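You operate a simulated robot arm through the tools that you are given. There is no shell and no other tool.

You are at the controls of a simulated robot arm. One attempt, no reset.

## Task
Padlock the single machine, then brush the lint from under its belt and close the teal end cover.
Fine: main switch off and padlock on before the cover opens; both stay so; lay the brush back on the ledge under the teal end cover. Where these are worked on the way, their far stop is far enough and under half their travel is too little: teal end cover. What is to be rubbed or washed off counts as gone when no trace of it is left.

The check looks at the end state, three seconds after you hand in, the way a careful person would. Anything else that was tipped, shoved, dropped, spilled or broken makes it a failure. Lids that push on must go on centred and level and be pressed home; caps that screw on are set level and turned clockwise until they are tight.

## Robot
A 7-joint arm with a two-finger parallel gripper, fixed in place. Base frame: the origin is at the foot of the arm, x ahead of it, y to its left, z up. Lengths are in m, angles in rad, forces in N, time in s.
With the tool pointing down near the work surface it reaches from about 0.3 to 0.5 m from the base axis. Its first joint turns from -1.152 to 1.152 rad. Payload 1.57 kg.
The tool frame sits at the grasp point between the pads (the TCP): z along the fingers, y along the line on which they close. The tips reach 0.03 m beyond it. The gripper opens to 0.11 m. The fingers are 0.024 m wide and 0.012 m thick; the gripper's body (0.048 by 0.112 m) begins 0.078 m behind the TCP.
Orientation is told as [roll, pitch, yaw] about the base's x, y, z axes, in that order, counted from this pose: with the fingers straight down and closing along the base's y, the tool's x points along the base's -x, its y along +y and its z along -z.

## Interface
- The arm moves only by the tool jog_arm. Its argument "rows" is a list of rows, each a list of 2 entries, a list of its own where there are three numbers: the shift along the base's x, y, z in cm, then the turn, a rotation vector about the base's x, y, z in rad. In form: [[[x, y, z], [wx, wy, wz]], ...]. A call has 1 to 20 rows; each row is the pose to reach, as a shift and turn from the pose commanded when the call began. "gripper" is the closure, from 0 (fully open) to 1 (shut), set as the call begins (left out, the last holds). Rows are played at 5 a second. More than 0.05 m and 0.15 rad between two rows, or a gripper value outside its range, and nothing of the call is played. Where a pose cannot be reached the arm comes as near as it can. A force on the tool above 90 N (or 10 N above the force at the start of the call, whichever is more), or a blocked arm, ends the call early, and 0.2 s more pass. The fingers move at their own pace (about 0.108 m/s each) and stop on an object; they squeeze with about 30 N. The grip force told is the motor's: it shows also when the fingers shut on nothing. Time passes only in rows, and 0.2 s behind the last, so rows that repeat a pose let the fingers close. The reply holds the time, the measured pose of the TCP, the force on the tool along the base axes, the opening and the grip force, in the units named above and with some noise, with the torque about the TCP (base axes, N m) and any sound that the robot's microphone picked up, and new pictures: "show" is both (left out), scene, wrist or none.
- Cameras (640 x 400 px; columns grow to the right, rows downward): "scene" is fixed at [0.1139, -0.3704, 1.4173]; the picture's right is [0.99, -0.13, 0.00], its down [-0.07, -0.50, -0.86] and it looks along [0.11, 0.86, -0.50] (base axes); focal length 275 px, centre (320, 200). "wrist" rides on the gripper at [0.07, 0.016, -0.141] in the tool frame; the picture's right is [-0.23, 0.97, 0.00], its down [-0.86, -0.20, -0.48] and it looks along [-0.47, -0.11, 0.88] (tool axes); focal length 222 px, centre (320, 200). There is no depth. A picture from a camera that has moved, and an enlarged one, comes with that camera's place and axes in the base frame and with its lens. The place of the scene camera against the robot may be out by one fixed shift of up to 0.012 m in any direction.
- inspect(camera, box): a new picture of the part [left, top, right, bottom] of that camera's present view, enlarged. It takes no simulated time.
- hand_in(): hands the job in; it is judged then, once.

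Places have to be worked out from the pictures, the camera data and where the tool is seen. Open the gripper and draw the arm clear of the work before you hand the job in, unless the task says otherwise.

The tools are called after "Request:" as name(argument=value, ...) on one line, values as JSON. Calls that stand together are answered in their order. jog_arm: Moves the arm, as the interface text tells. Its arguments: {"type":"object","properties":{"rows":{"type":"array"},"gripper":{"type":"number"},"show":{"type":"string","enum":["both","scene","wrist","none"]}},"required":["rows"]} The other tools are called the same way: inspect (camera, box) takes an enlarged picture of a part of a camera's view; hand_in () hands the job in.

At the start:

```text
clock: 0.0
eef_pos: [0.2954, 0.2058, 1.308]
tcp_rot: [0.0, 0.001, 0.0]
force: [-0.2, -0.2, 0.2]
ft_torque: [-0.01, 0.02, -0.01]
gripper_width: 0.1097
gripper_force: 0.1
```

scene: 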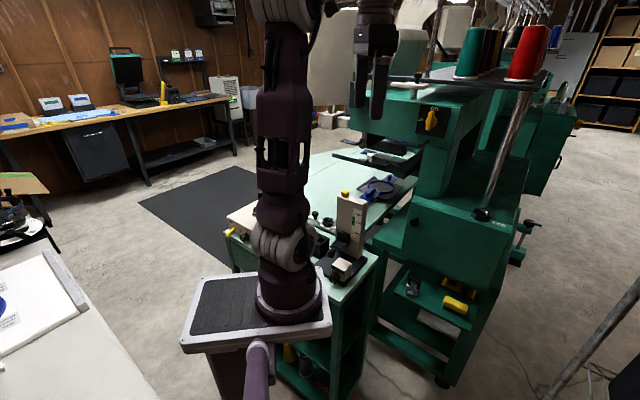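
wrist: 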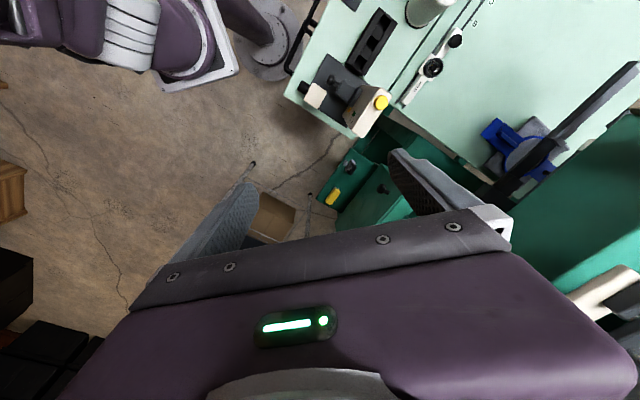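

The pictures show a workshop with a long green machine right of the arm; I can't yet identify the switch, padlock, cover and brush. I'll take enlarged looks at parts of both views first.

Request:
inspect(camera="scene", box=[300, 60, 460, 160])

Request:
inspect(camera="scene", box=[220, 160, 380, 260])

Request:
inspect(camera="scene", box=[340, 140, 500, 240])

Request:
inspect(camera="scene", box=[380, 200, 540, 400])

Request:
inspect(camera="wrist", box=[280, 0, 480, 140])

Request:
inspect(camera="scene", box=[0, 20, 260, 190])

```text
4.00 times, centred on (380, 110) of scene
camera zoom: at [0.1139, -0.3704, 1.4173], right [0.99, -0.13, 0.0], down [-0.07, -0.5, -0.86], along [0.11, 0.86, -0.5], focal length 1098 px, centre (80, 560)
```

zoom: 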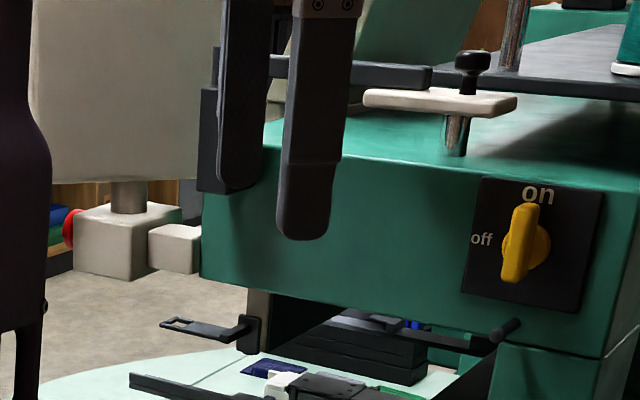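

```text
4.00 times, centred on (300, 210) of scene
camera zoom: at [0.1139, -0.3704, 1.4173], right [0.99, -0.13, 0.0], down [-0.07, -0.5, -0.86], along [0.11, 0.86, -0.5], focal length 1098 px, centre (400, 160)
```

zoom: 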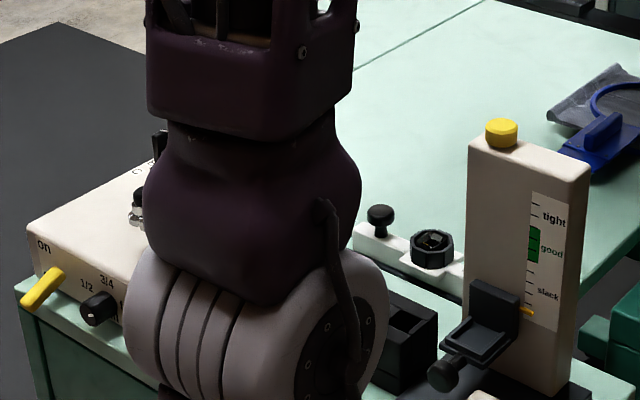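

```text
4.00 times, centred on (420, 190) of scene
camera zoom: at [0.1139, -0.3704, 1.4173], right [0.99, -0.13, 0.0], down [-0.07, -0.5, -0.86], along [0.11, 0.86, -0.5], focal length 1098 px, centre (-80, 240)
```

zoom: 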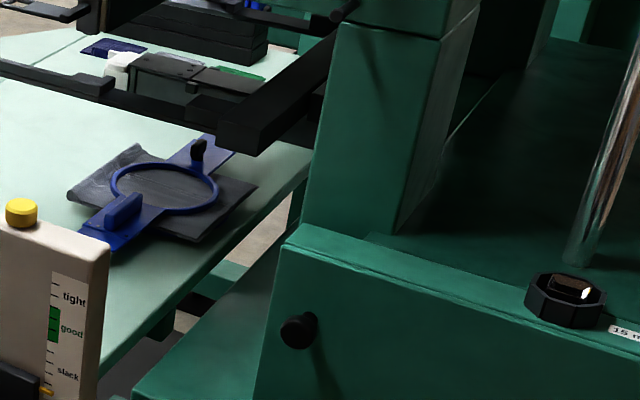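

```text
2.00 times, centred on (460, 300) of scene
camera zoom: at [0.1139, -0.3704, 1.4173], right [0.99, -0.13, 0.0], down [-0.07, -0.5, -0.86], along [0.11, 0.86, -0.5], focal length 549 px, centre (40, 0)
```

zoom: 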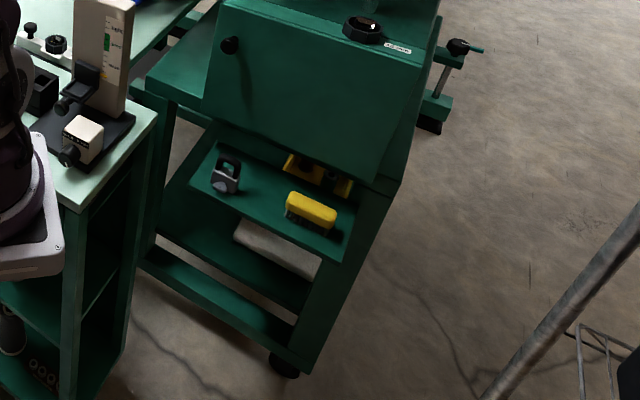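

```text
2.86 times, centred on (380, 70) of wrist
camera zoom: at [0.2265, 0.2231, 1.4498], right [0.23, 0.97, 0.0], down [0.86, -0.2, 0.48], along [0.47, -0.11, -0.88], focal length 635 px, centre (149, 571)
```

zoom: 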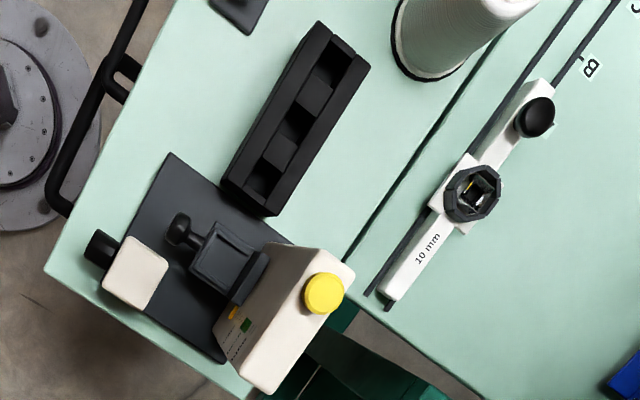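

```text
2.35 times, centred on (130, 105) of scene
camera zoom: at [0.1139, -0.3704, 1.4173], right [0.99, -0.13, 0.0], down [-0.07, -0.5, -0.86], along [0.11, 0.86, -0.5], focal length 646 px, centre (767, 424)
```

zoom: 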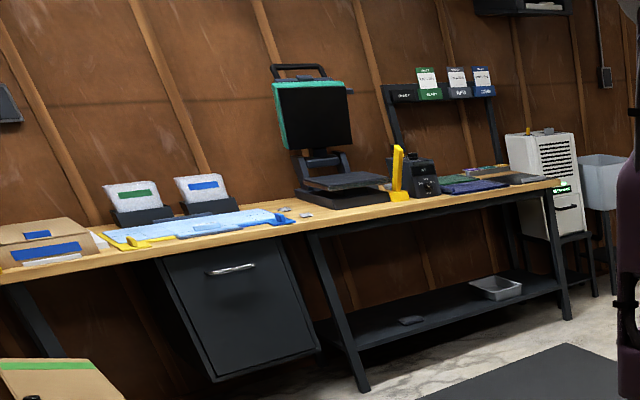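

The machine with the yellow on/off switch is right of the arm; under a green panel with a black knob lies a ledge with what look like a grey padlock and a yellow brush. I enlarge these more to understand shape and positions.

Request:
inspect(camera="scene", box=[460, 260, 500, 330])

Request:
inspect(camera="scene", box=[395, 265, 485, 325])

Request:
inspect(camera="scene", box=[410, 100, 460, 140])

Request:
inspect(camera="scene", box=[360, 180, 540, 300])

Request:
inspect(camera="wrist", box=[300, 130, 420, 230])

Request:
inspect(camera="wrist", box=[440, 40, 640, 220])

Request:
inspect(camera="scene", box=[260, 310, 360, 400])

Request:
inspect(camera="scene", box=[440, 30, 640, 200])

```text
5.71 times, centred on (480, 295) of scene
camera zoom: at [0.1139, -0.3704, 1.4173], right [0.99, -0.13, 0.0], down [-0.07, -0.5, -0.86], along [0.11, 0.86, -0.5], focal length 1569 px, centre (-594, -343)
```

zoom: 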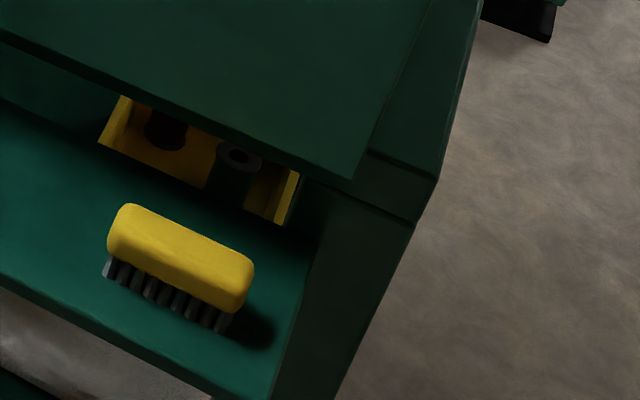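

```text
6.67 times, centred on (440, 295) of scene
camera zoom: at [0.1139, -0.3704, 1.4173], right [0.99, -0.13, 0.0], down [-0.07, -0.5, -0.86], along [0.11, 0.86, -0.5], focal length 1831 px, centre (-480, -433)
```

zoom: 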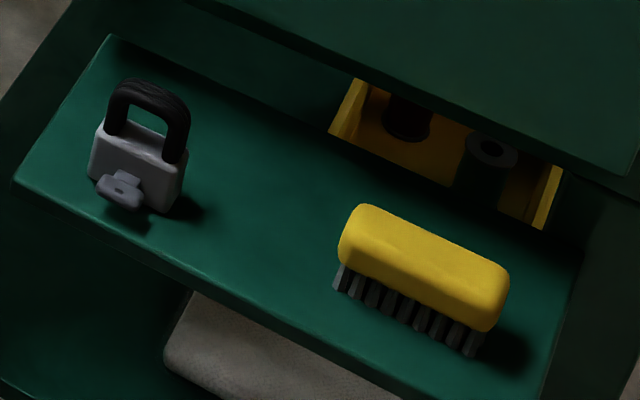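

```text
10.00 times, centred on (435, 120) of scene
camera zoom: at [0.1139, -0.3704, 1.4173], right [0.99, -0.13, 0.0], down [-0.07, -0.5, -0.86], along [0.11, 0.86, -0.5], focal length 2746 px, centre (-830, 1000)
```

zoom: 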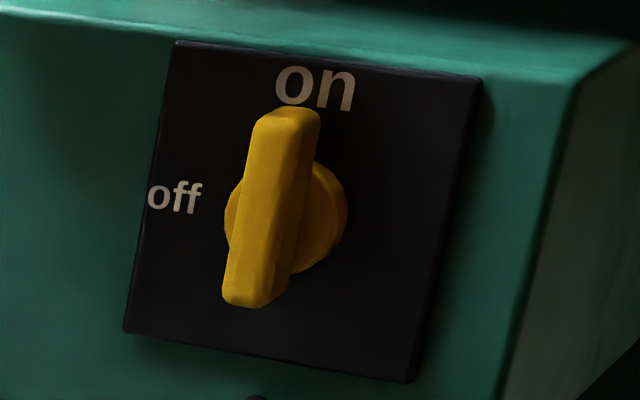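

```text
3.33 times, centred on (450, 240) of scene
camera zoom: at [0.1139, -0.3704, 1.4173], right [0.99, -0.13, 0.0], down [-0.07, -0.5, -0.86], along [0.11, 0.86, -0.5], focal length 915 px, centre (-113, 67)
```

zoom: 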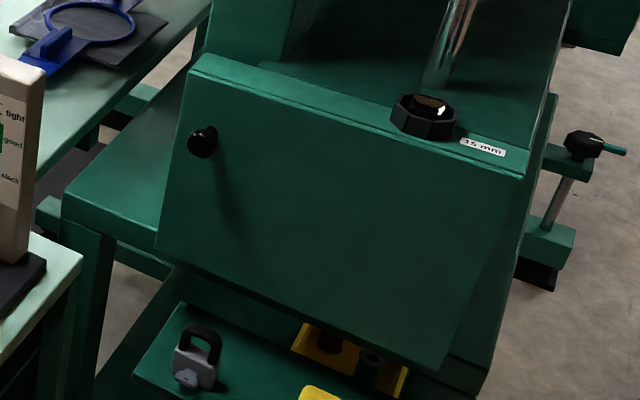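

```text
4.00 times, centred on (360, 180) of wrist
camera zoom: at [0.2265, 0.2231, 1.4498], right [0.23, 0.97, 0.0], down [0.86, -0.2, 0.48], along [0.47, -0.11, -0.88], focal length 888 px, centre (160, 280)
```

zoom: 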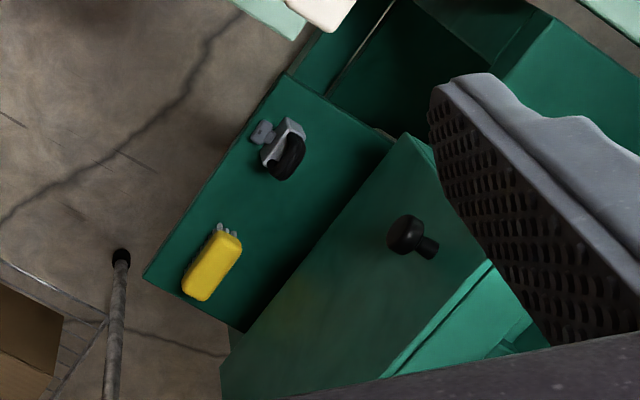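

```text
2.22 times, centred on (540, 130) of wrist
camera zoom: at [0.2265, 0.2231, 1.4498], right [0.23, 0.97, 0.0], down [0.86, -0.2, 0.48], along [0.47, -0.11, -0.88], focal length 494 px, centre (-169, 356)
```

zoom: 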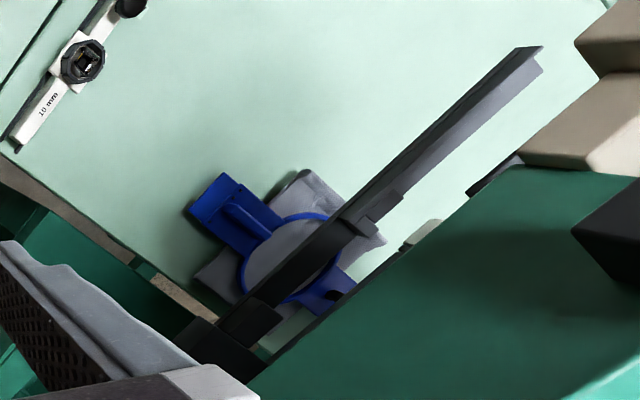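

```text
4.44 times, centred on (310, 355) of scene
camera zoom: at [0.1139, -0.3704, 1.4173], right [0.99, -0.13, 0.0], down [-0.07, -0.5, -0.86], along [0.11, 0.86, -0.5], focal length 1220 px, centre (364, -489)
```

zoom: 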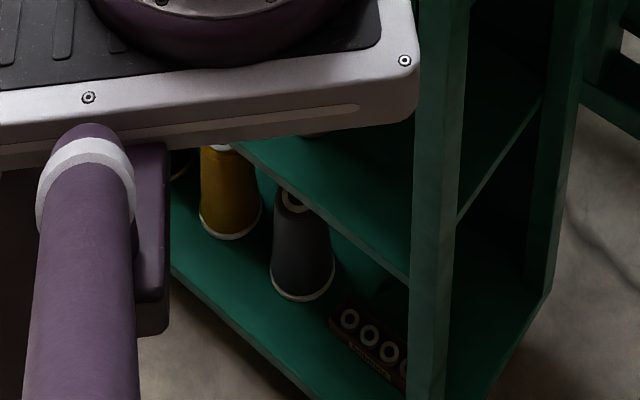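

```text
2.35 times, centred on (540, 115) of scene
camera zoom: at [0.1139, -0.3704, 1.4173], right [0.99, -0.13, 0.0], down [-0.07, -0.5, -0.86], along [0.11, 0.86, -0.5], focal length 646 px, centre (-198, 400)
```

zoom: 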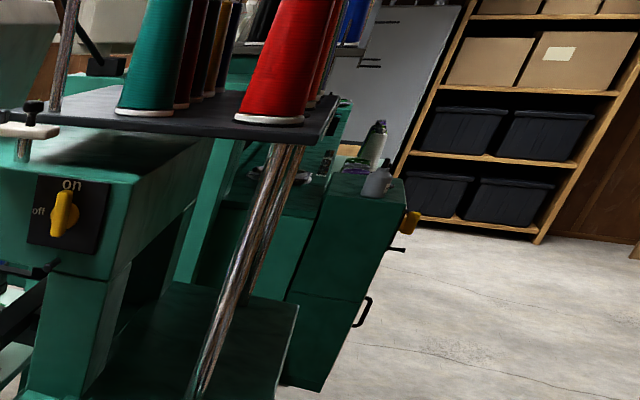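

From two views I estimate: knob ≈(0.51,0.32,0.92), padlock ≈(0.53,0.27,0.645), brush ≈(0.64,0.18,0.655), switch ≈(0.53,0.38,1.215), machine end facing about (-0.73,-0.69). I turn the tool horizontal, facing the switch from about 0.2 m, to see it up close.

Request:
jog_arm(rows=[[[0.7, 0.3, -0.7], [0.049, -0.124, 0.049]], [[1.4, 0.6, -1.5], [0.098, -0.248, 0.098]], [[2.1, 0.85, -2.2], [0.148, -0.372, 0.148]], [[2.8, 1.1, -2.9], [0.197, -0.496, 0.197]], [[3.5, 1.4, -3.7], [0.246, -0.62, 0.246]], [[4.2, 1.7, -4.4], [0.295, -0.745, 0.295]], [[5.0, 2.0, -5.1], [0.344, -0.869, 0.344]], [[5.7, 2.3, -5.9], [0.393, -0.993, 0.393]], [[6.4, 2.55, -6.6], [0.443, -1.117, 0.443]], [[7.1, 2.8, -7.3], [0.492, -1.241, 0.492]], [[7.8, 3.1, -8.1], [0.541, -1.365, 0.541]], [[8.5, 3.4, -8.8], [0.59, -1.489, 0.59]], [[8.5, 3.4, -8.8], [0.59, -1.489, 0.59]]], gripper=0)

```text
clock: 2.8
eef_pos: [0.3872, 0.2764, 1.2765]
tcp_rot: [-0.946, -1.569, 1.7]
force: [-0.3, -0.2, -0.8]
ft_torque: [-0.01, 0.0, 0.0]
gripper_width: 0.11
gripper_force: 0.0
out of reach, approached as far as the arm can: row 11, 12, 13
camera wrist: at [0.2724, 0.1912, 1.2069], right [-0.67, 0.71, 0.23], down [-0.21, -0.47, 0.86], along [0.71, 0.52, 0.47], focal length 222 px, centre (320, 200)
```

scene: 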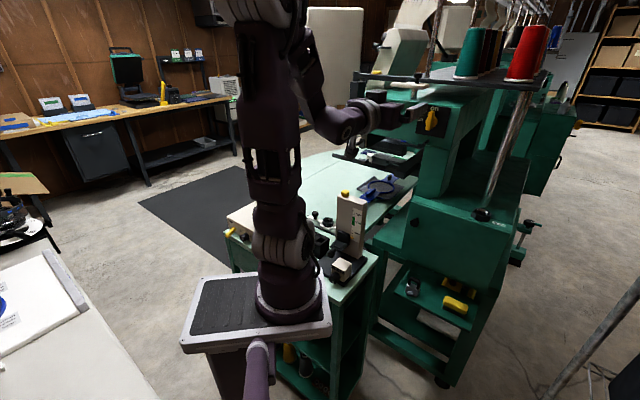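
wrist: 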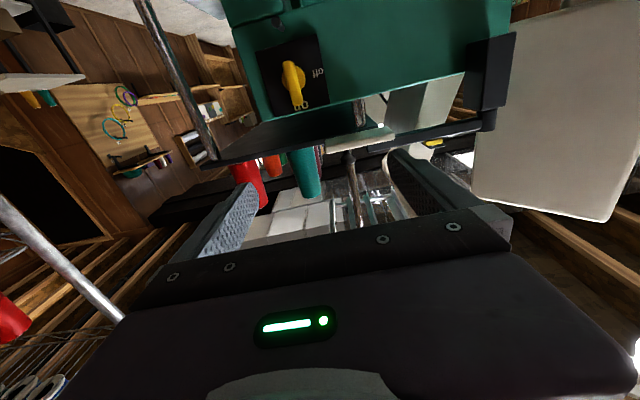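

The switch shows in the wrist view (upside down); its handle is at about (0.537,0.388,1.21). I enlarge it to see how the padlock would hang on it.

Request:
inspect(camera="wrist", box=[240, 30, 360, 130])

Request:
inspect(camera="scene", box=[350, 80, 480, 180])

Request:
inspect(camera="scene", box=[220, 0, 380, 320])

Request:
inspect(camera="wrist", box=[280, 0, 560, 200])

```text
4.00 times, centred on (300, 80) of wrist
camera zoom: at [0.2724, 0.1912, 1.2069], right [-0.67, 0.71, 0.23], down [-0.21, -0.47, 0.86], along [0.71, 0.52, 0.47], focal length 888 px, centre (400, 680)
```

zoom: 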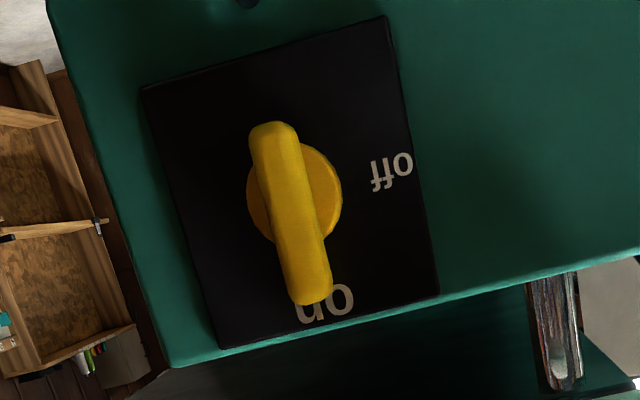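

```text
4.00 times, centred on (415, 130) of scene
camera zoom: at [0.1139, -0.3704, 1.4173], right [0.99, -0.13, 0.0], down [-0.07, -0.5, -0.86], along [0.11, 0.86, -0.5], focal length 1098 px, centre (-60, 480)
```

zoom: 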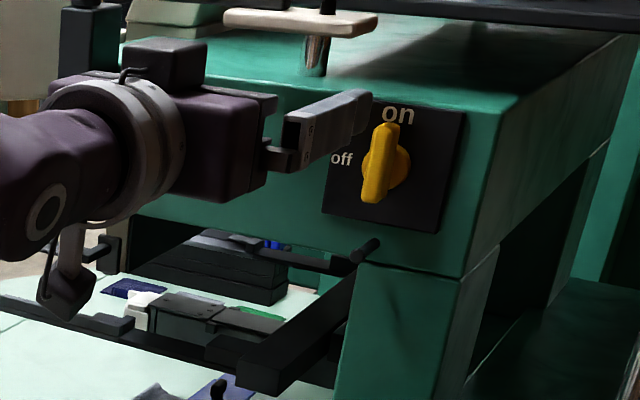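

```text
1.25 times, centred on (300, 160) of scene
camera zoom: at [0.1139, -0.3704, 1.4173], right [0.99, -0.13, 0.0], down [-0.07, -0.5, -0.86], along [0.11, 0.86, -0.5], focal length 343 px, centre (345, 250)
```

zoom: 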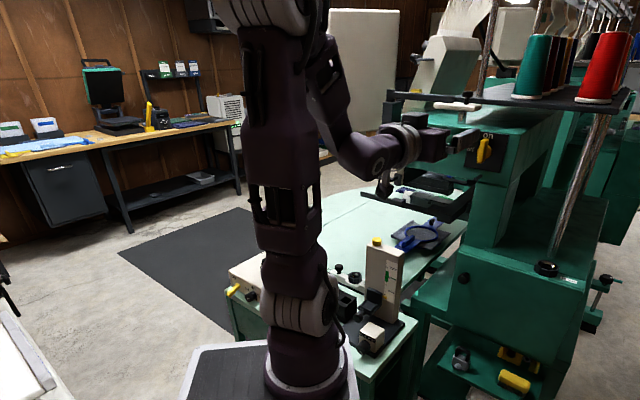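

```text
2.00 times, centred on (420, 100) of wrist
camera zoom: at [0.2724, 0.1912, 1.2069], right [-0.67, 0.71, 0.23], down [-0.21, -0.47, 0.86], along [0.71, 0.52, 0.47], focal length 444 px, centre (120, 400)
```

zoom: 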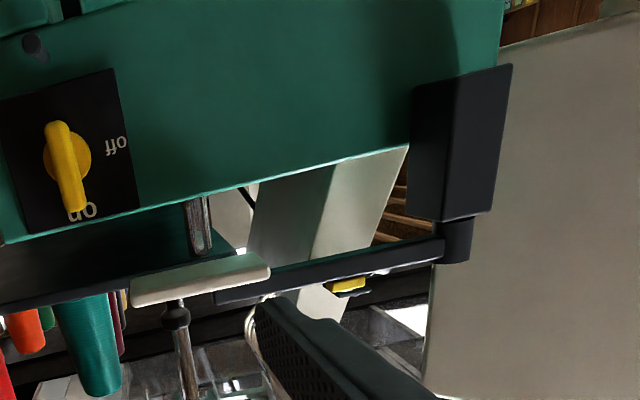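

Below the switch plate a dark peg sticks out at about (0.55,0.40,1.14), probably the lock point. I move lower and nearer, keeping the tool level, to see switch and peg closely.

Request:
jog_arm(rows=[[[2.0, 2.5, -3.0], [0, 0, 0]], [[5.0, 6.0, -7.0], [0, 0, 0]], [[5.0, 6.0, -7.0], [0, 0, 0]]], show="wrist")

```text
refused: row 2 steps farther than a row can; nothing moved
```

The step was too long; I split it into smaller rows and send the same motion.

Request:
jog_arm(rows=[[[1.2, 1.5, -1.8], [0, 0, 0]], [[2.5, 3.0, -3.5], [0, 0, 0]], [[3.8, 4.5, -5.2], [0, 0, 0]], [[5.0, 6.0, -7.0], [0, 0, 0]], [[5.0, 6.0, -7.0], [0, 0, 0]]], show="wrist")

```text
clock: 4.0
eef_pos: [0.4322, 0.3351, 1.2095]
tcp_rot: [2.17, -1.571, -1.418]
force: [-0.3, 0.2, -0.6]
ft_torque: [-0.01, 0.0, -0.03]
gripper_width: 0.1104
gripper_force: 0.0
camera wrist: at [0.3187, 0.25, 1.1404], right [-0.67, 0.71, 0.23], down [-0.21, -0.47, 0.85], along [0.71, 0.52, 0.47], focal length 222 px, centre (320, 200)
```

wrist: 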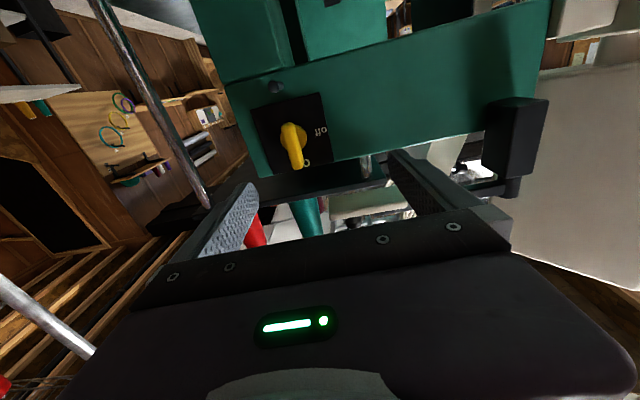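

Request:
inspect(camera="wrist", box=[230, 60, 350, 180])

Request:
inspect(camera="wrist", box=[260, 70, 320, 110])

```text
3.33 times, centred on (290, 120) of wrist
camera zoom: at [0.3187, 0.25, 1.1404], right [-0.67, 0.71, 0.23], down [-0.21, -0.47, 0.85], along [0.71, 0.52, 0.47], focal length 740 px, centre (420, 467)
```

zoom: 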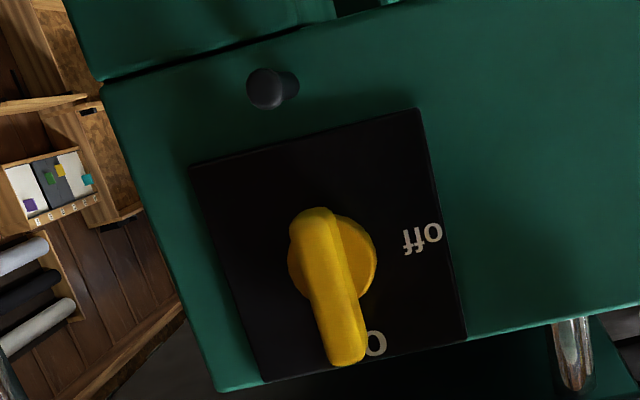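

```text
10.00 times, centred on (290, 90) of wrist
camera zoom: at [0.3187, 0.25, 1.1404], right [-0.67, 0.71, 0.23], down [-0.21, -0.47, 0.85], along [0.71, 0.52, 0.47], focal length 2221 px, centre (620, 1300)
```

zoom: 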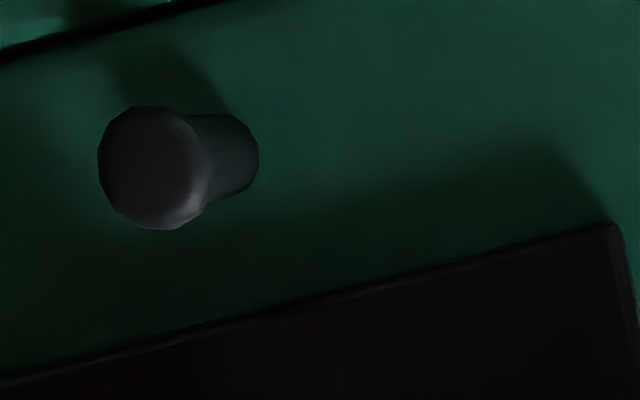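

The peg has a wider head and is level, directly under the switch; triangulating from the two wrist views I get handle axis ≈(0.549,0.399,1.20), peg head ≈(0.546,0.395,1.136), face normal close to 45°. I go to a pre-grasp in front of the handle and square the tool up to 45°.

Request:
jog_arm(rows=[[[2.2, 0.5, -0.3], [0, 0, 0.01]], [[4.4, 1.0, -0.6], [0, 0, 0.02]], [[6.7, 1.45, -0.95], [0, 0, 0.03]], [[6.7, 1.45, -0.95], [0, 0, 0.03]]])

```text
clock: 5.0
eef_pos: [0.5009, 0.3485, 1.1998]
tcp_rot: [1.17, -1.571, -0.386]
force: [-0.6, -1.1, 0.0]
ft_torque: [-0.03, -0.01, -0.02]
gripper_width: 0.1099
gripper_force: 0.1
camera wrist: at [0.3898, 0.2604, 1.1302], right [-0.69, 0.69, 0.23], down [-0.2, -0.48, 0.86], along [0.7, 0.54, 0.47], focal length 222 px, centre (320, 200)
```

scene: 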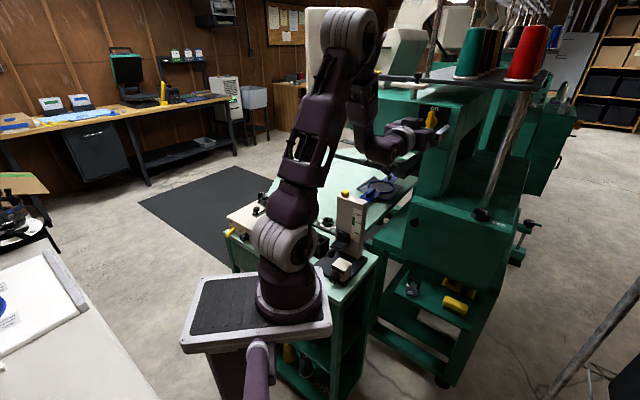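
wrist: 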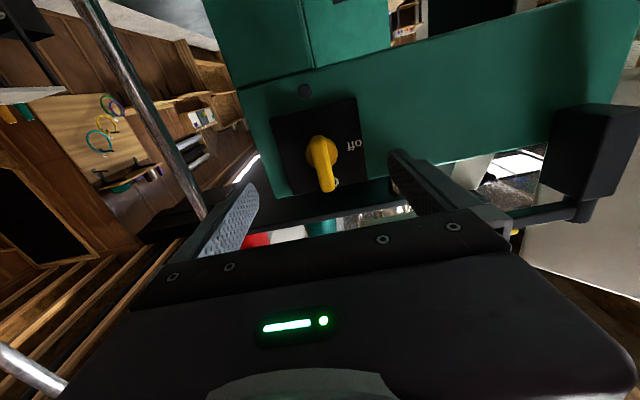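

The tool is squared and centred on the handle. I look closer at it before closing in.

Request:
inspect(camera="wrist", box=[260, 70, 380, 200])

```text
3.08 times, centred on (320, 135) of wrist
camera zoom: at [0.3898, 0.2604, 1.1302], right [-0.69, 0.69, 0.23], down [-0.2, -0.48, 0.86], along [0.7, 0.54, 0.47], focal length 684 px, centre (320, 400)
```

zoom: 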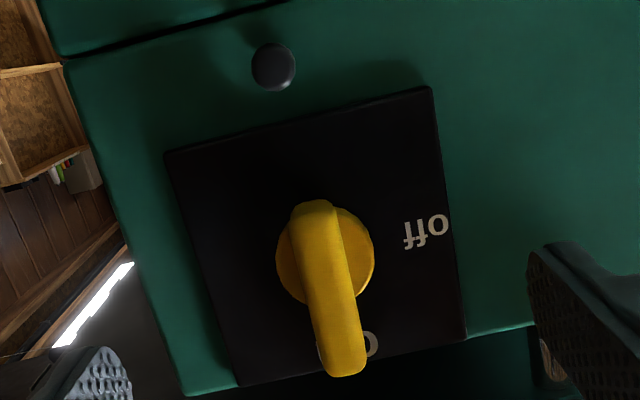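

The handle lies centred between the fingers. I advance 5.4 cm along the normal so the pads straddle the bar with the tips about 1 cm short of the plate.

Request:
jog_arm(rows=[[[1.2, 1.3, 0], [0, 0, 0]], [[2.4, 2.6, 0], [0, 0, 0]], [[3.6, 3.9, 0], [0, 0, 0]], [[3.7, 3.95, 0], [0, 0, 0]]], show="wrist")

```text
clock: 6.0
eef_pos: [0.5387, 0.3874, 1.1991]
tcp_rot: [-0.066, -1.571, 0.851]
force: [-0.2, 0.3, 0.5]
ft_torque: [0.02, 0.02, 0.0]
gripper_width: 0.1101
gripper_force: 0.0
camera wrist: at [0.4277, 0.2998, 1.1301], right [-0.69, 0.69, 0.23], down [-0.2, -0.48, 0.86], along [0.7, 0.54, 0.47], focal length 222 px, centre (320, 200)
```

wrist: 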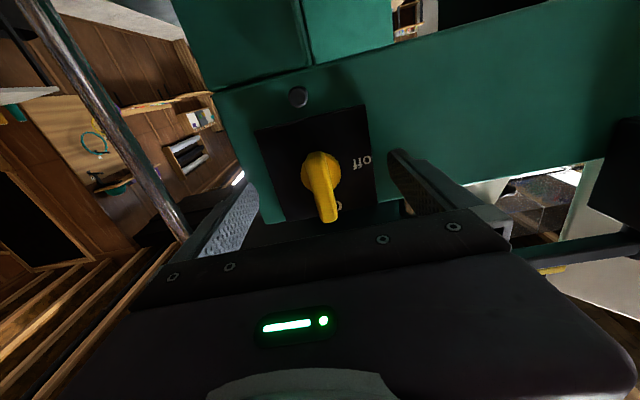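

The pads now straddle the bar. I nudge 2 mm left to centre and close the gripper on it.

Request:
jog_arm(rows=[[[-0.14, 0.14, 0], [0, 0, 0]], [[-0.14, 0.14, 0], [0, 0, 0]], [[-0.14, 0.14, 0], [0, 0, 0]], [[-0.14, 0.14, 0], [0, 0, 0]]], gripper=1)

```text
clock: 7.0
eef_pos: [0.5383, 0.3894, 1.1987]
tcp_rot: [1.06, -1.57, -0.276]
force: [6.5, -2.7, 0.2]
ft_torque: [0.03, -0.06, -0.22]
gripper_width: 0.0322
gripper_force: 39.9
camera wrist: at [0.427, 0.3009, 1.1297], right [-0.69, 0.69, 0.23], down [-0.2, -0.48, 0.86], along [0.7, 0.54, 0.47], focal length 222 px, centre (320, 200)
```

scene: 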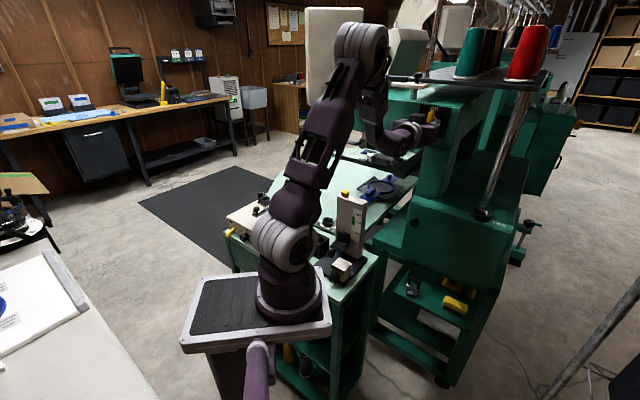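
wrist: 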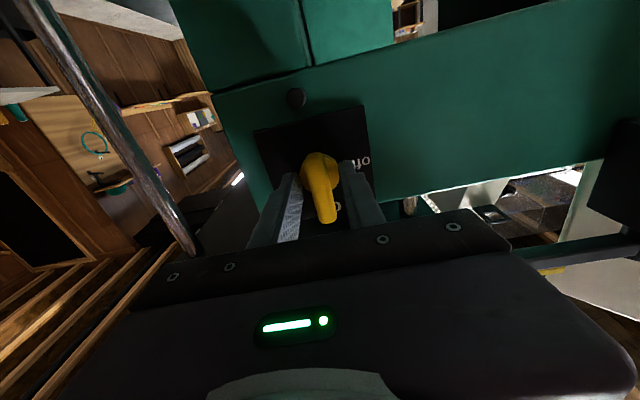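

The opening of 32 mm means the tips caught the round hub rather than the bar. I open a bit and back off about 1.2 cm, then close on the bar.

Request:
jog_arm(rows=[[[0, 0, 0], [0, 0, 0]], [[0, 0, 0], [0, 0, 0]], [[-0.4, -0.4, 0], [0, 0, 0]], [[-0.85, -0.85, 0], [0, 0, 0]], [[-0.85, -0.85, 0], [0, 0, 0]]], gripper=0.4, show="none")

Request:
jog_arm(rows=[[[0, 0, 0], [0, 0, 0]], [[0, 0, 0], [0, 0, 0]], [[0, 0, 0], [0, 0, 0]], [[0, 0, 0], [0, 0, 0]]], gripper=1, show="wrist")

```text
clock: 8.2
eef_pos: [0.5288, 0.379, 1.2012]
tcp_rot: [0.227, -1.571, 0.559]
force: [0.9, 0.6, -0.4]
ft_torque: [-0.02, -0.01, 0.03]
gripper_width: 0.0662
gripper_force: 0.0
```

```text
clock: 9.2
eef_pos: [0.5294, 0.3796, 1.1998]
tcp_rot: [1.322, -1.57, -0.539]
force: [8.1, -6.6, 0.5]
ft_torque: [0.0, -0.03, -0.17]
gripper_width: 0.0149
gripper_force: 31.4
camera wrist: at [0.4177, 0.2918, 1.1302], right [-0.69, 0.69, 0.23], down [-0.2, -0.48, 0.86], along [0.7, 0.54, 0.47], focal length 222 px, centre (320, 200)
```

wrist: 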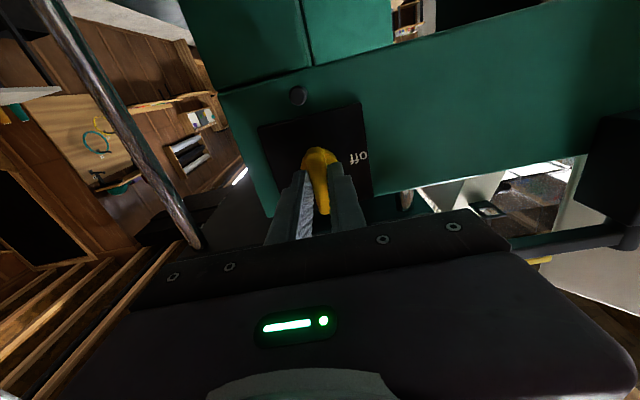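

The bar (15 mm) is gripped, with a ~10 N side load telling me the axis is slightly to the right. I ease 1.5 mm that way and turn 90° counter-clockwise (seen from the front) to "off".

Request:
jog_arm(rows=[[[0.1, -0.1, 0], [0, 0, 0]], [[0.1, -0.1, 0], [-0.0926, -0.0926, 0]], [[0.1, -0.1, 0], [-0.185, -0.185, 0]], [[0.1, -0.1, 0], [-0.278, -0.278, 0]], [[0.1, -0.1, 0], [-0.37, -0.37, 0]], [[0.1, -0.1, 0], [-0.463, -0.463, 0]], [[0.1, -0.1, 0], [-0.555, -0.555, 0]], [[0.1, -0.1, 0], [-0.648, -0.648, 0]], [[0.1, -0.1, 0], [-0.74, -0.74, 0]], [[0.1, -0.1, 0], [-0.833, -0.833, 0]], [[0.1, -0.1, 0], [-0.926, -0.926, 0]], [[0.1, -0.1, 0], [-1.018, -1.018, 0]], [[0.1, -0.1, 0], [-1.111, -1.111, 0]], [[0.1, -0.1, 0], [-1.111, -1.111, 0]]])

```text
clock: 12.2
eef_pos: [0.528, 0.38, 1.1978]
tcp_rot: [-1.569, 0.004, 2.358]
force: [-25.5, -6.3, -19.2]
ft_torque: [-0.24, 0.37, 0.4]
gripper_width: 0.0147
gripper_force: 30.7
camera wrist: at [0.4784, 0.2314, 1.1827], right [-0.16, 0.16, -0.97], down [-0.94, 0.27, 0.2], along [0.29, 0.95, 0.11], focal length 222 px, centre (320, 200)
```

scene: 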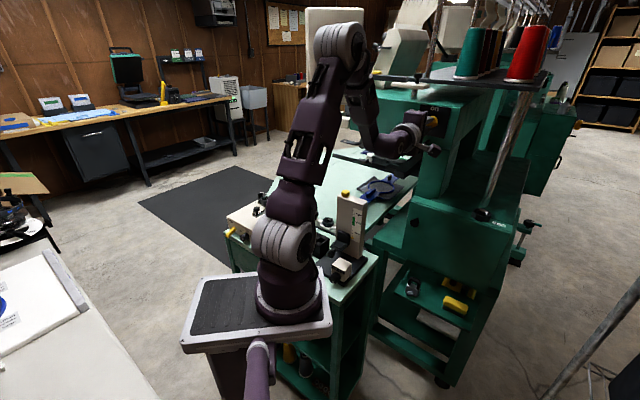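
wrist: 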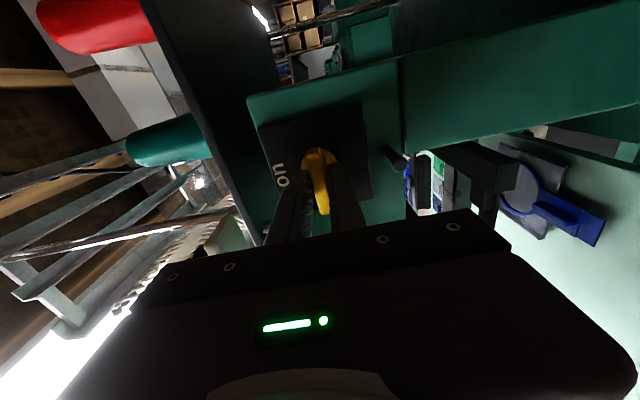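

The handle came round 90°; it now lies sideways toward "off". I open the fingers and back away to check where it rests.

Request:
jog_arm(rows=[[[0, 0, 0], [0, 0, 0]], [[0, 0, 0], [0, 0, 0]], [[-1.5, -1.5, 0], [0, 0, 0]], [[-4, -4, 0], [0, 0, 0]], [[-4, -4, 0], [0, 0, 0]]], gripper=0.5)

Request:
inspect(camera="wrist", box=[240, 80, 400, 220])

Request:
inspect(camera="scene", box=[390, 90, 470, 150])

```text
clock: 13.4
eef_pos: [0.4894, 0.3394, 1.1997]
tcp_rot: [-1.572, 0.001, 2.356]
force: [-0.1, 0.3, 0.2]
ft_torque: [0.01, 0.0, 0.03]
gripper_width: 0.0552
gripper_force: 0.2
camera wrist: at [0.439, 0.1906, 1.1832], right [-0.16, 0.16, -0.97], down [-0.94, 0.27, 0.2], along [0.29, 0.95, 0.11], focal length 222 px, centre (320, 200)
```

scene: 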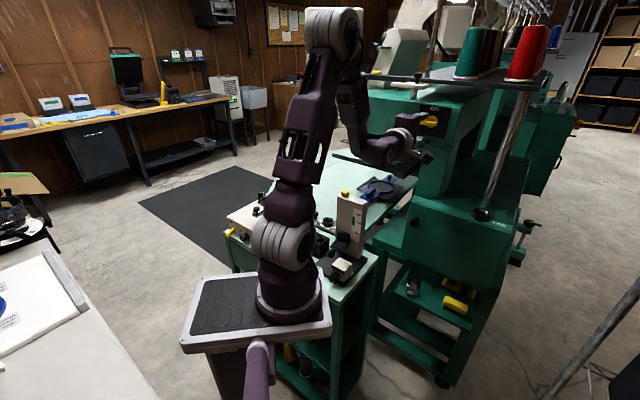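
wrist: 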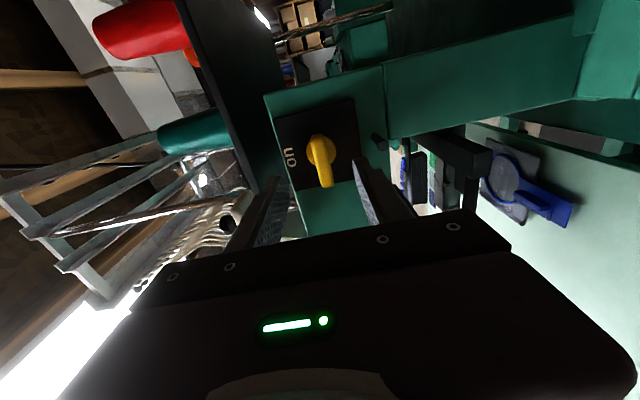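

```text
2.86 times, centred on (320, 150) of wrist
camera zoom: at [0.439, 0.1906, 1.1832], right [-0.16, 0.16, -0.97], down [-0.94, 0.27, 0.2], along [0.29, 0.95, 0.11], focal length 635 px, centre (320, 343)
```

zoom: 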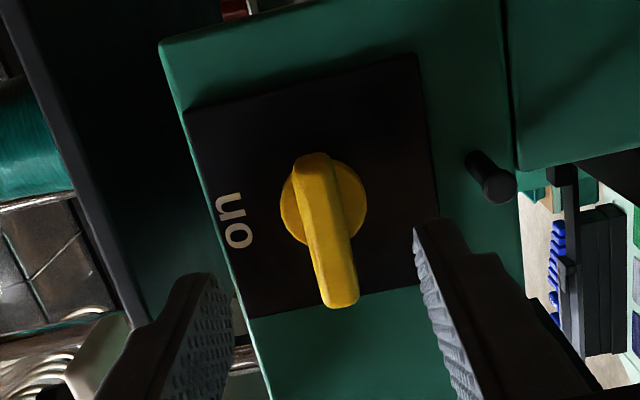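

```text
6.67 times, centred on (430, 120) of scene
camera zoom: at [0.1139, -0.3704, 1.4173], right [0.99, -0.13, 0.0], down [-0.07, -0.5, -0.86], along [0.11, 0.86, -0.5], focal length 1831 px, centre (-413, 733)
```

zoom: 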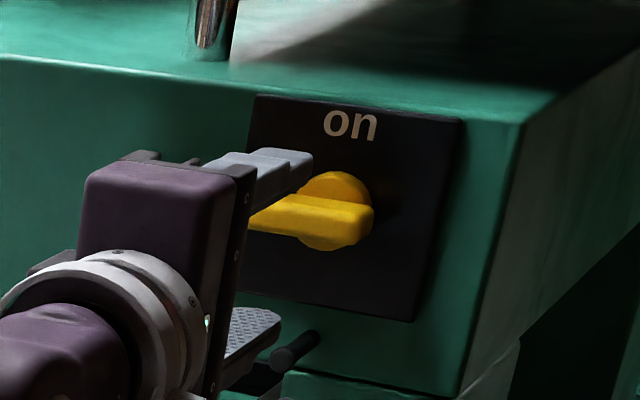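

The switch is at "off" with the handle level. Next the padlock: I retreat and try rolling the tool a further 90° so that the camera rides above the gripper, which suits a level grasp at the ledge.

Request:
jog_arm(rows=[[[-1, -1, 0], [0, 0, 0]], [[-2, -2.5, 0], [-0.0926, -0.0926, 0]], [[-3, -4, 0], [-0.185, -0.185, 0]], [[-4, -5.5, -0.5], [-0.278, -0.278, 0]], [[-5, -7, -1], [-0.37, -0.37, 0]], [[-6, -8.5, -2], [-0.463, -0.463, 0]], [[-6.5, -9.5, -3], [-0.555, -0.555, 0]], [[-7, -10.5, -4], [-0.648, -0.648, 0]], [[-7, -11.5, -5], [-0.74, -0.74, 0]], [[-7, -12.5, -6], [-0.833, -0.833, 0]], [[-7, -13.5, -7], [-0.926, -0.926, 0]], [[-7, -14.5, -8], [-1.018, -1.018, 0]], [[-7, -15.5, -9], [-1.111, -1.111, 0]], [[-7, -15.5, -9], [-1.111, -1.111, 0]]])

```text
clock: 16.4
eef_pos: [0.5193, 0.232, 1.1079]
tcp_rot: [2.999, 1.569, 0.648]
force: [-0.3, -0.1, 0.4]
ft_torque: [0.0, -0.01, -0.01]
gripper_width: 0.0549
gripper_force: 0.0
out of reach, approached as far as the arm can: row 4, 5, 6, 7, 8, 9, 10, 11, 12, 13, 14
camera wrist: at [0.4309, 0.1202, 1.1771], right [0.69, -0.69, -0.23], down [-0.48, -0.2, -0.86], along [0.54, 0.7, -0.46], focal length 222 px, centre (320, 200)
```

scene: 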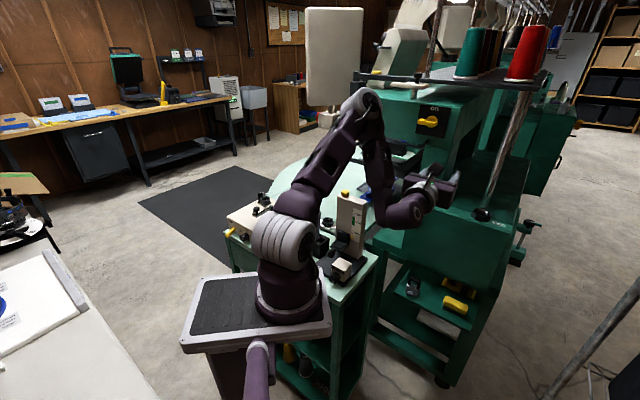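
wrist: 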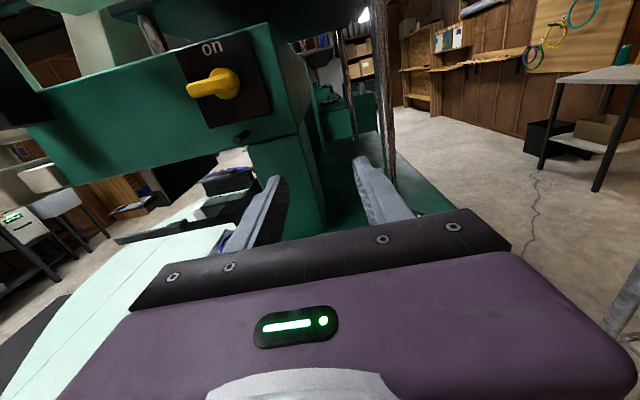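

The roll worked; the camera now rides above. I look at the peg and the switch in this view and at the cover from the scene camera.

Request:
inspect(camera="wrist", box=[180, 30, 280, 150])

Request:
inspect(camera="wrist", box=[220, 120, 260, 150])

Request:
inspect(camera="scene", box=[415, 100, 455, 150])

Request:
inspect(camera="scene", box=[440, 200, 540, 300])

```text
3.33 times, centred on (230, 90) of wrist
camera zoom: at [0.4309, 0.1202, 1.1771], right [0.69, -0.69, -0.23], down [-0.48, -0.2, -0.86], along [0.54, 0.7, -0.46], focal length 740 px, centre (620, 567)
```

zoom: 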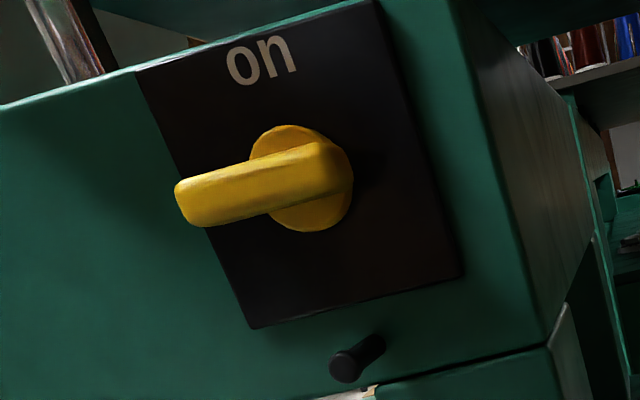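

```text
13.33 times, centred on (240, 135) of wrist
camera zoom: at [0.4309, 0.1202, 1.1771], right [0.69, -0.69, -0.23], down [-0.48, -0.2, -0.86], along [0.54, 0.7, -0.46], focal length 2962 px, centre (1387, 1067)
```

zoom: 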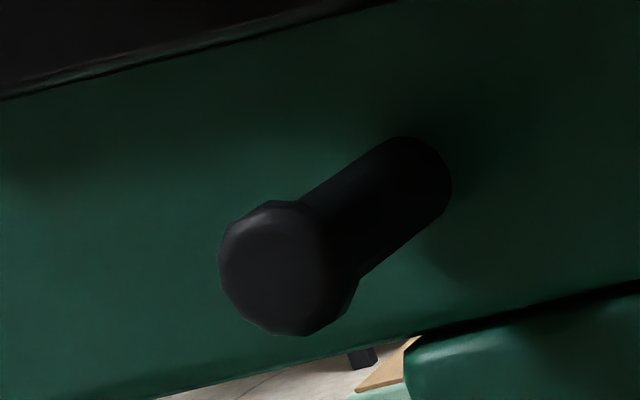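

```text
8.00 times, centred on (435, 125) of scene
camera zoom: at [0.1139, -0.3704, 1.4173], right [0.99, -0.13, 0.0], down [-0.07, -0.5, -0.86], along [0.11, 0.86, -0.5], focal length 2197 px, centre (-600, 800)
```

zoom: 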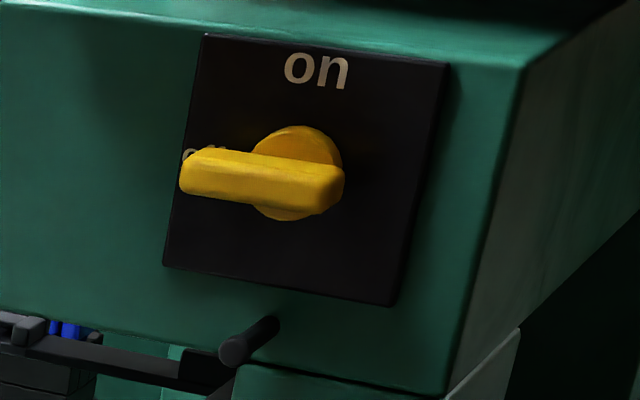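

```text
4.00 times, centred on (490, 250) of scene
camera zoom: at [0.1139, -0.3704, 1.4173], right [0.99, -0.13, 0.0], down [-0.07, -0.5, -0.86], along [0.11, 0.86, -0.5], focal length 1098 px, centre (-360, 0)
```

zoom: 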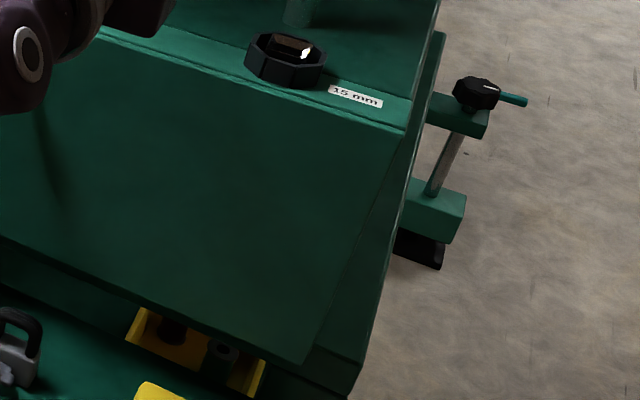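

The peg's stem runs from about (0.571,0.419) on the face to its head at (0.546,0.397), z≈1.136, so the shackle can hook over it. Now I descend in front of the cover in stages toward the ledge, with a look on the way.

Request:
jog_arm(rows=[[[-0.5, -0.4, -3], [0, 0, 0]], [[-1.0, -0.8, -7], [0, 0, 0]], [[-1.4, -1.1, -11], [0, 0, 0]], [[-1.7, -1.3, -15], [0, 0, 0]], [[-1.7, -1.3, -15.8], [0, 0, 0]]])

```text
clock: 17.6
eef_pos: [0.5429, 0.2504, 0.9652]
tcp_rot: [0.238, 1.568, -2.119]
force: [0.3, -0.3, 0.4]
ft_torque: [0.03, -0.03, -0.02]
gripper_width: 0.0551
gripper_force: 0.2
out of reach, approached as far as the arm can: row 1, 2, 3, 4, 5
camera wrist: at [0.456, 0.1395, 1.0348], right [0.69, -0.69, -0.23], down [-0.48, -0.2, -0.85], along [0.54, 0.7, -0.47], focal length 222 px, centre (320, 200)
```

scene: 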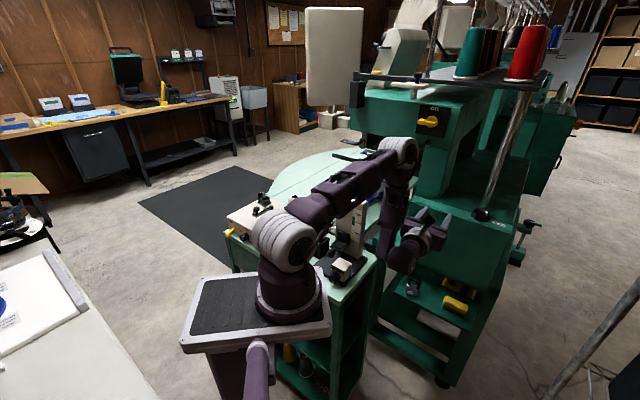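
wrist: 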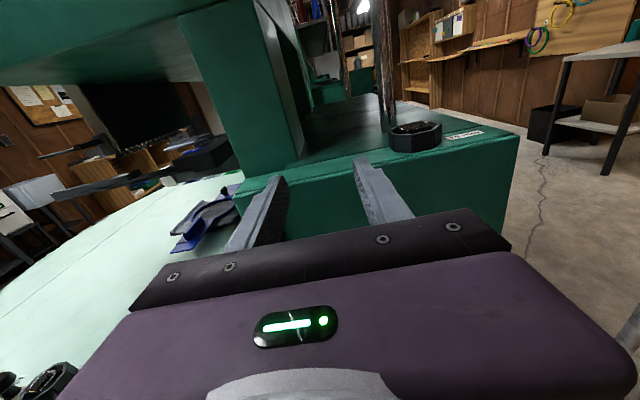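

With the tool level the arm runs into its limit near the cover, so I tilt the tool about 40° downward while backing away, to a vantage point above and in front of the padlock.

Request:
jog_arm(rows=[[[-3, -2, 0], [-0.099, 0.099, 0]], [[-6, -4, -2], [-0.198, 0.198, 0]], [[-8, -5.3, -5], [-0.297, 0.297, 0]], [[-9.4, -6.3, -8], [-0.396, 0.396, 0]], [[-9.4, -6.3, -11.5], [-0.495, 0.495, 0]], [[-9.4, -6.3, -11.5], [-0.495, 0.495, 0]]])

```text
clock: 19.0
eef_pos: [0.4502, 0.1835, 0.8482]
tcp_rot: [0.002, 0.869, -2.355]
force: [0.1, -0.1, 0.8]
ft_torque: [-0.03, -0.01, 0.0]
gripper_width: 0.0551
gripper_force: 0.1
out of reach, approached as far as the arm can: row 2, 3, 4
heard: click
camera wrist: at [0.4186, 0.1277, 0.9927], right [0.59, -0.79, -0.17], down [-0.79, -0.51, -0.34], along [0.19, 0.34, -0.92], focal length 222 px, centre (320, 200)
```

scene: 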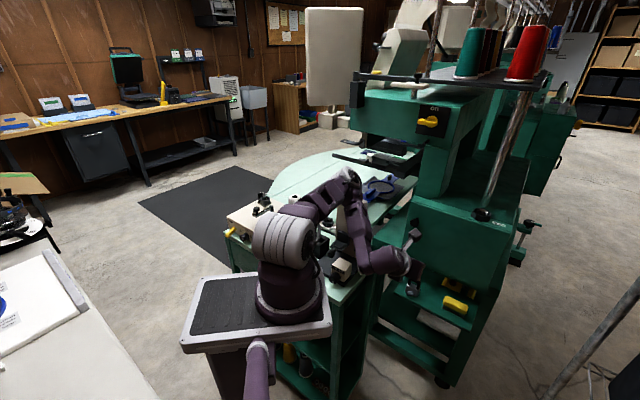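
wrist: 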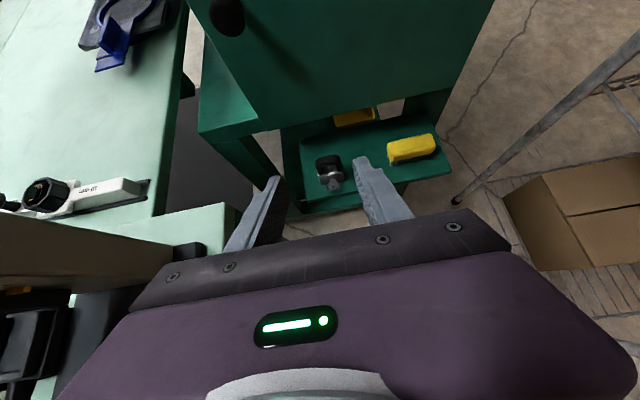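

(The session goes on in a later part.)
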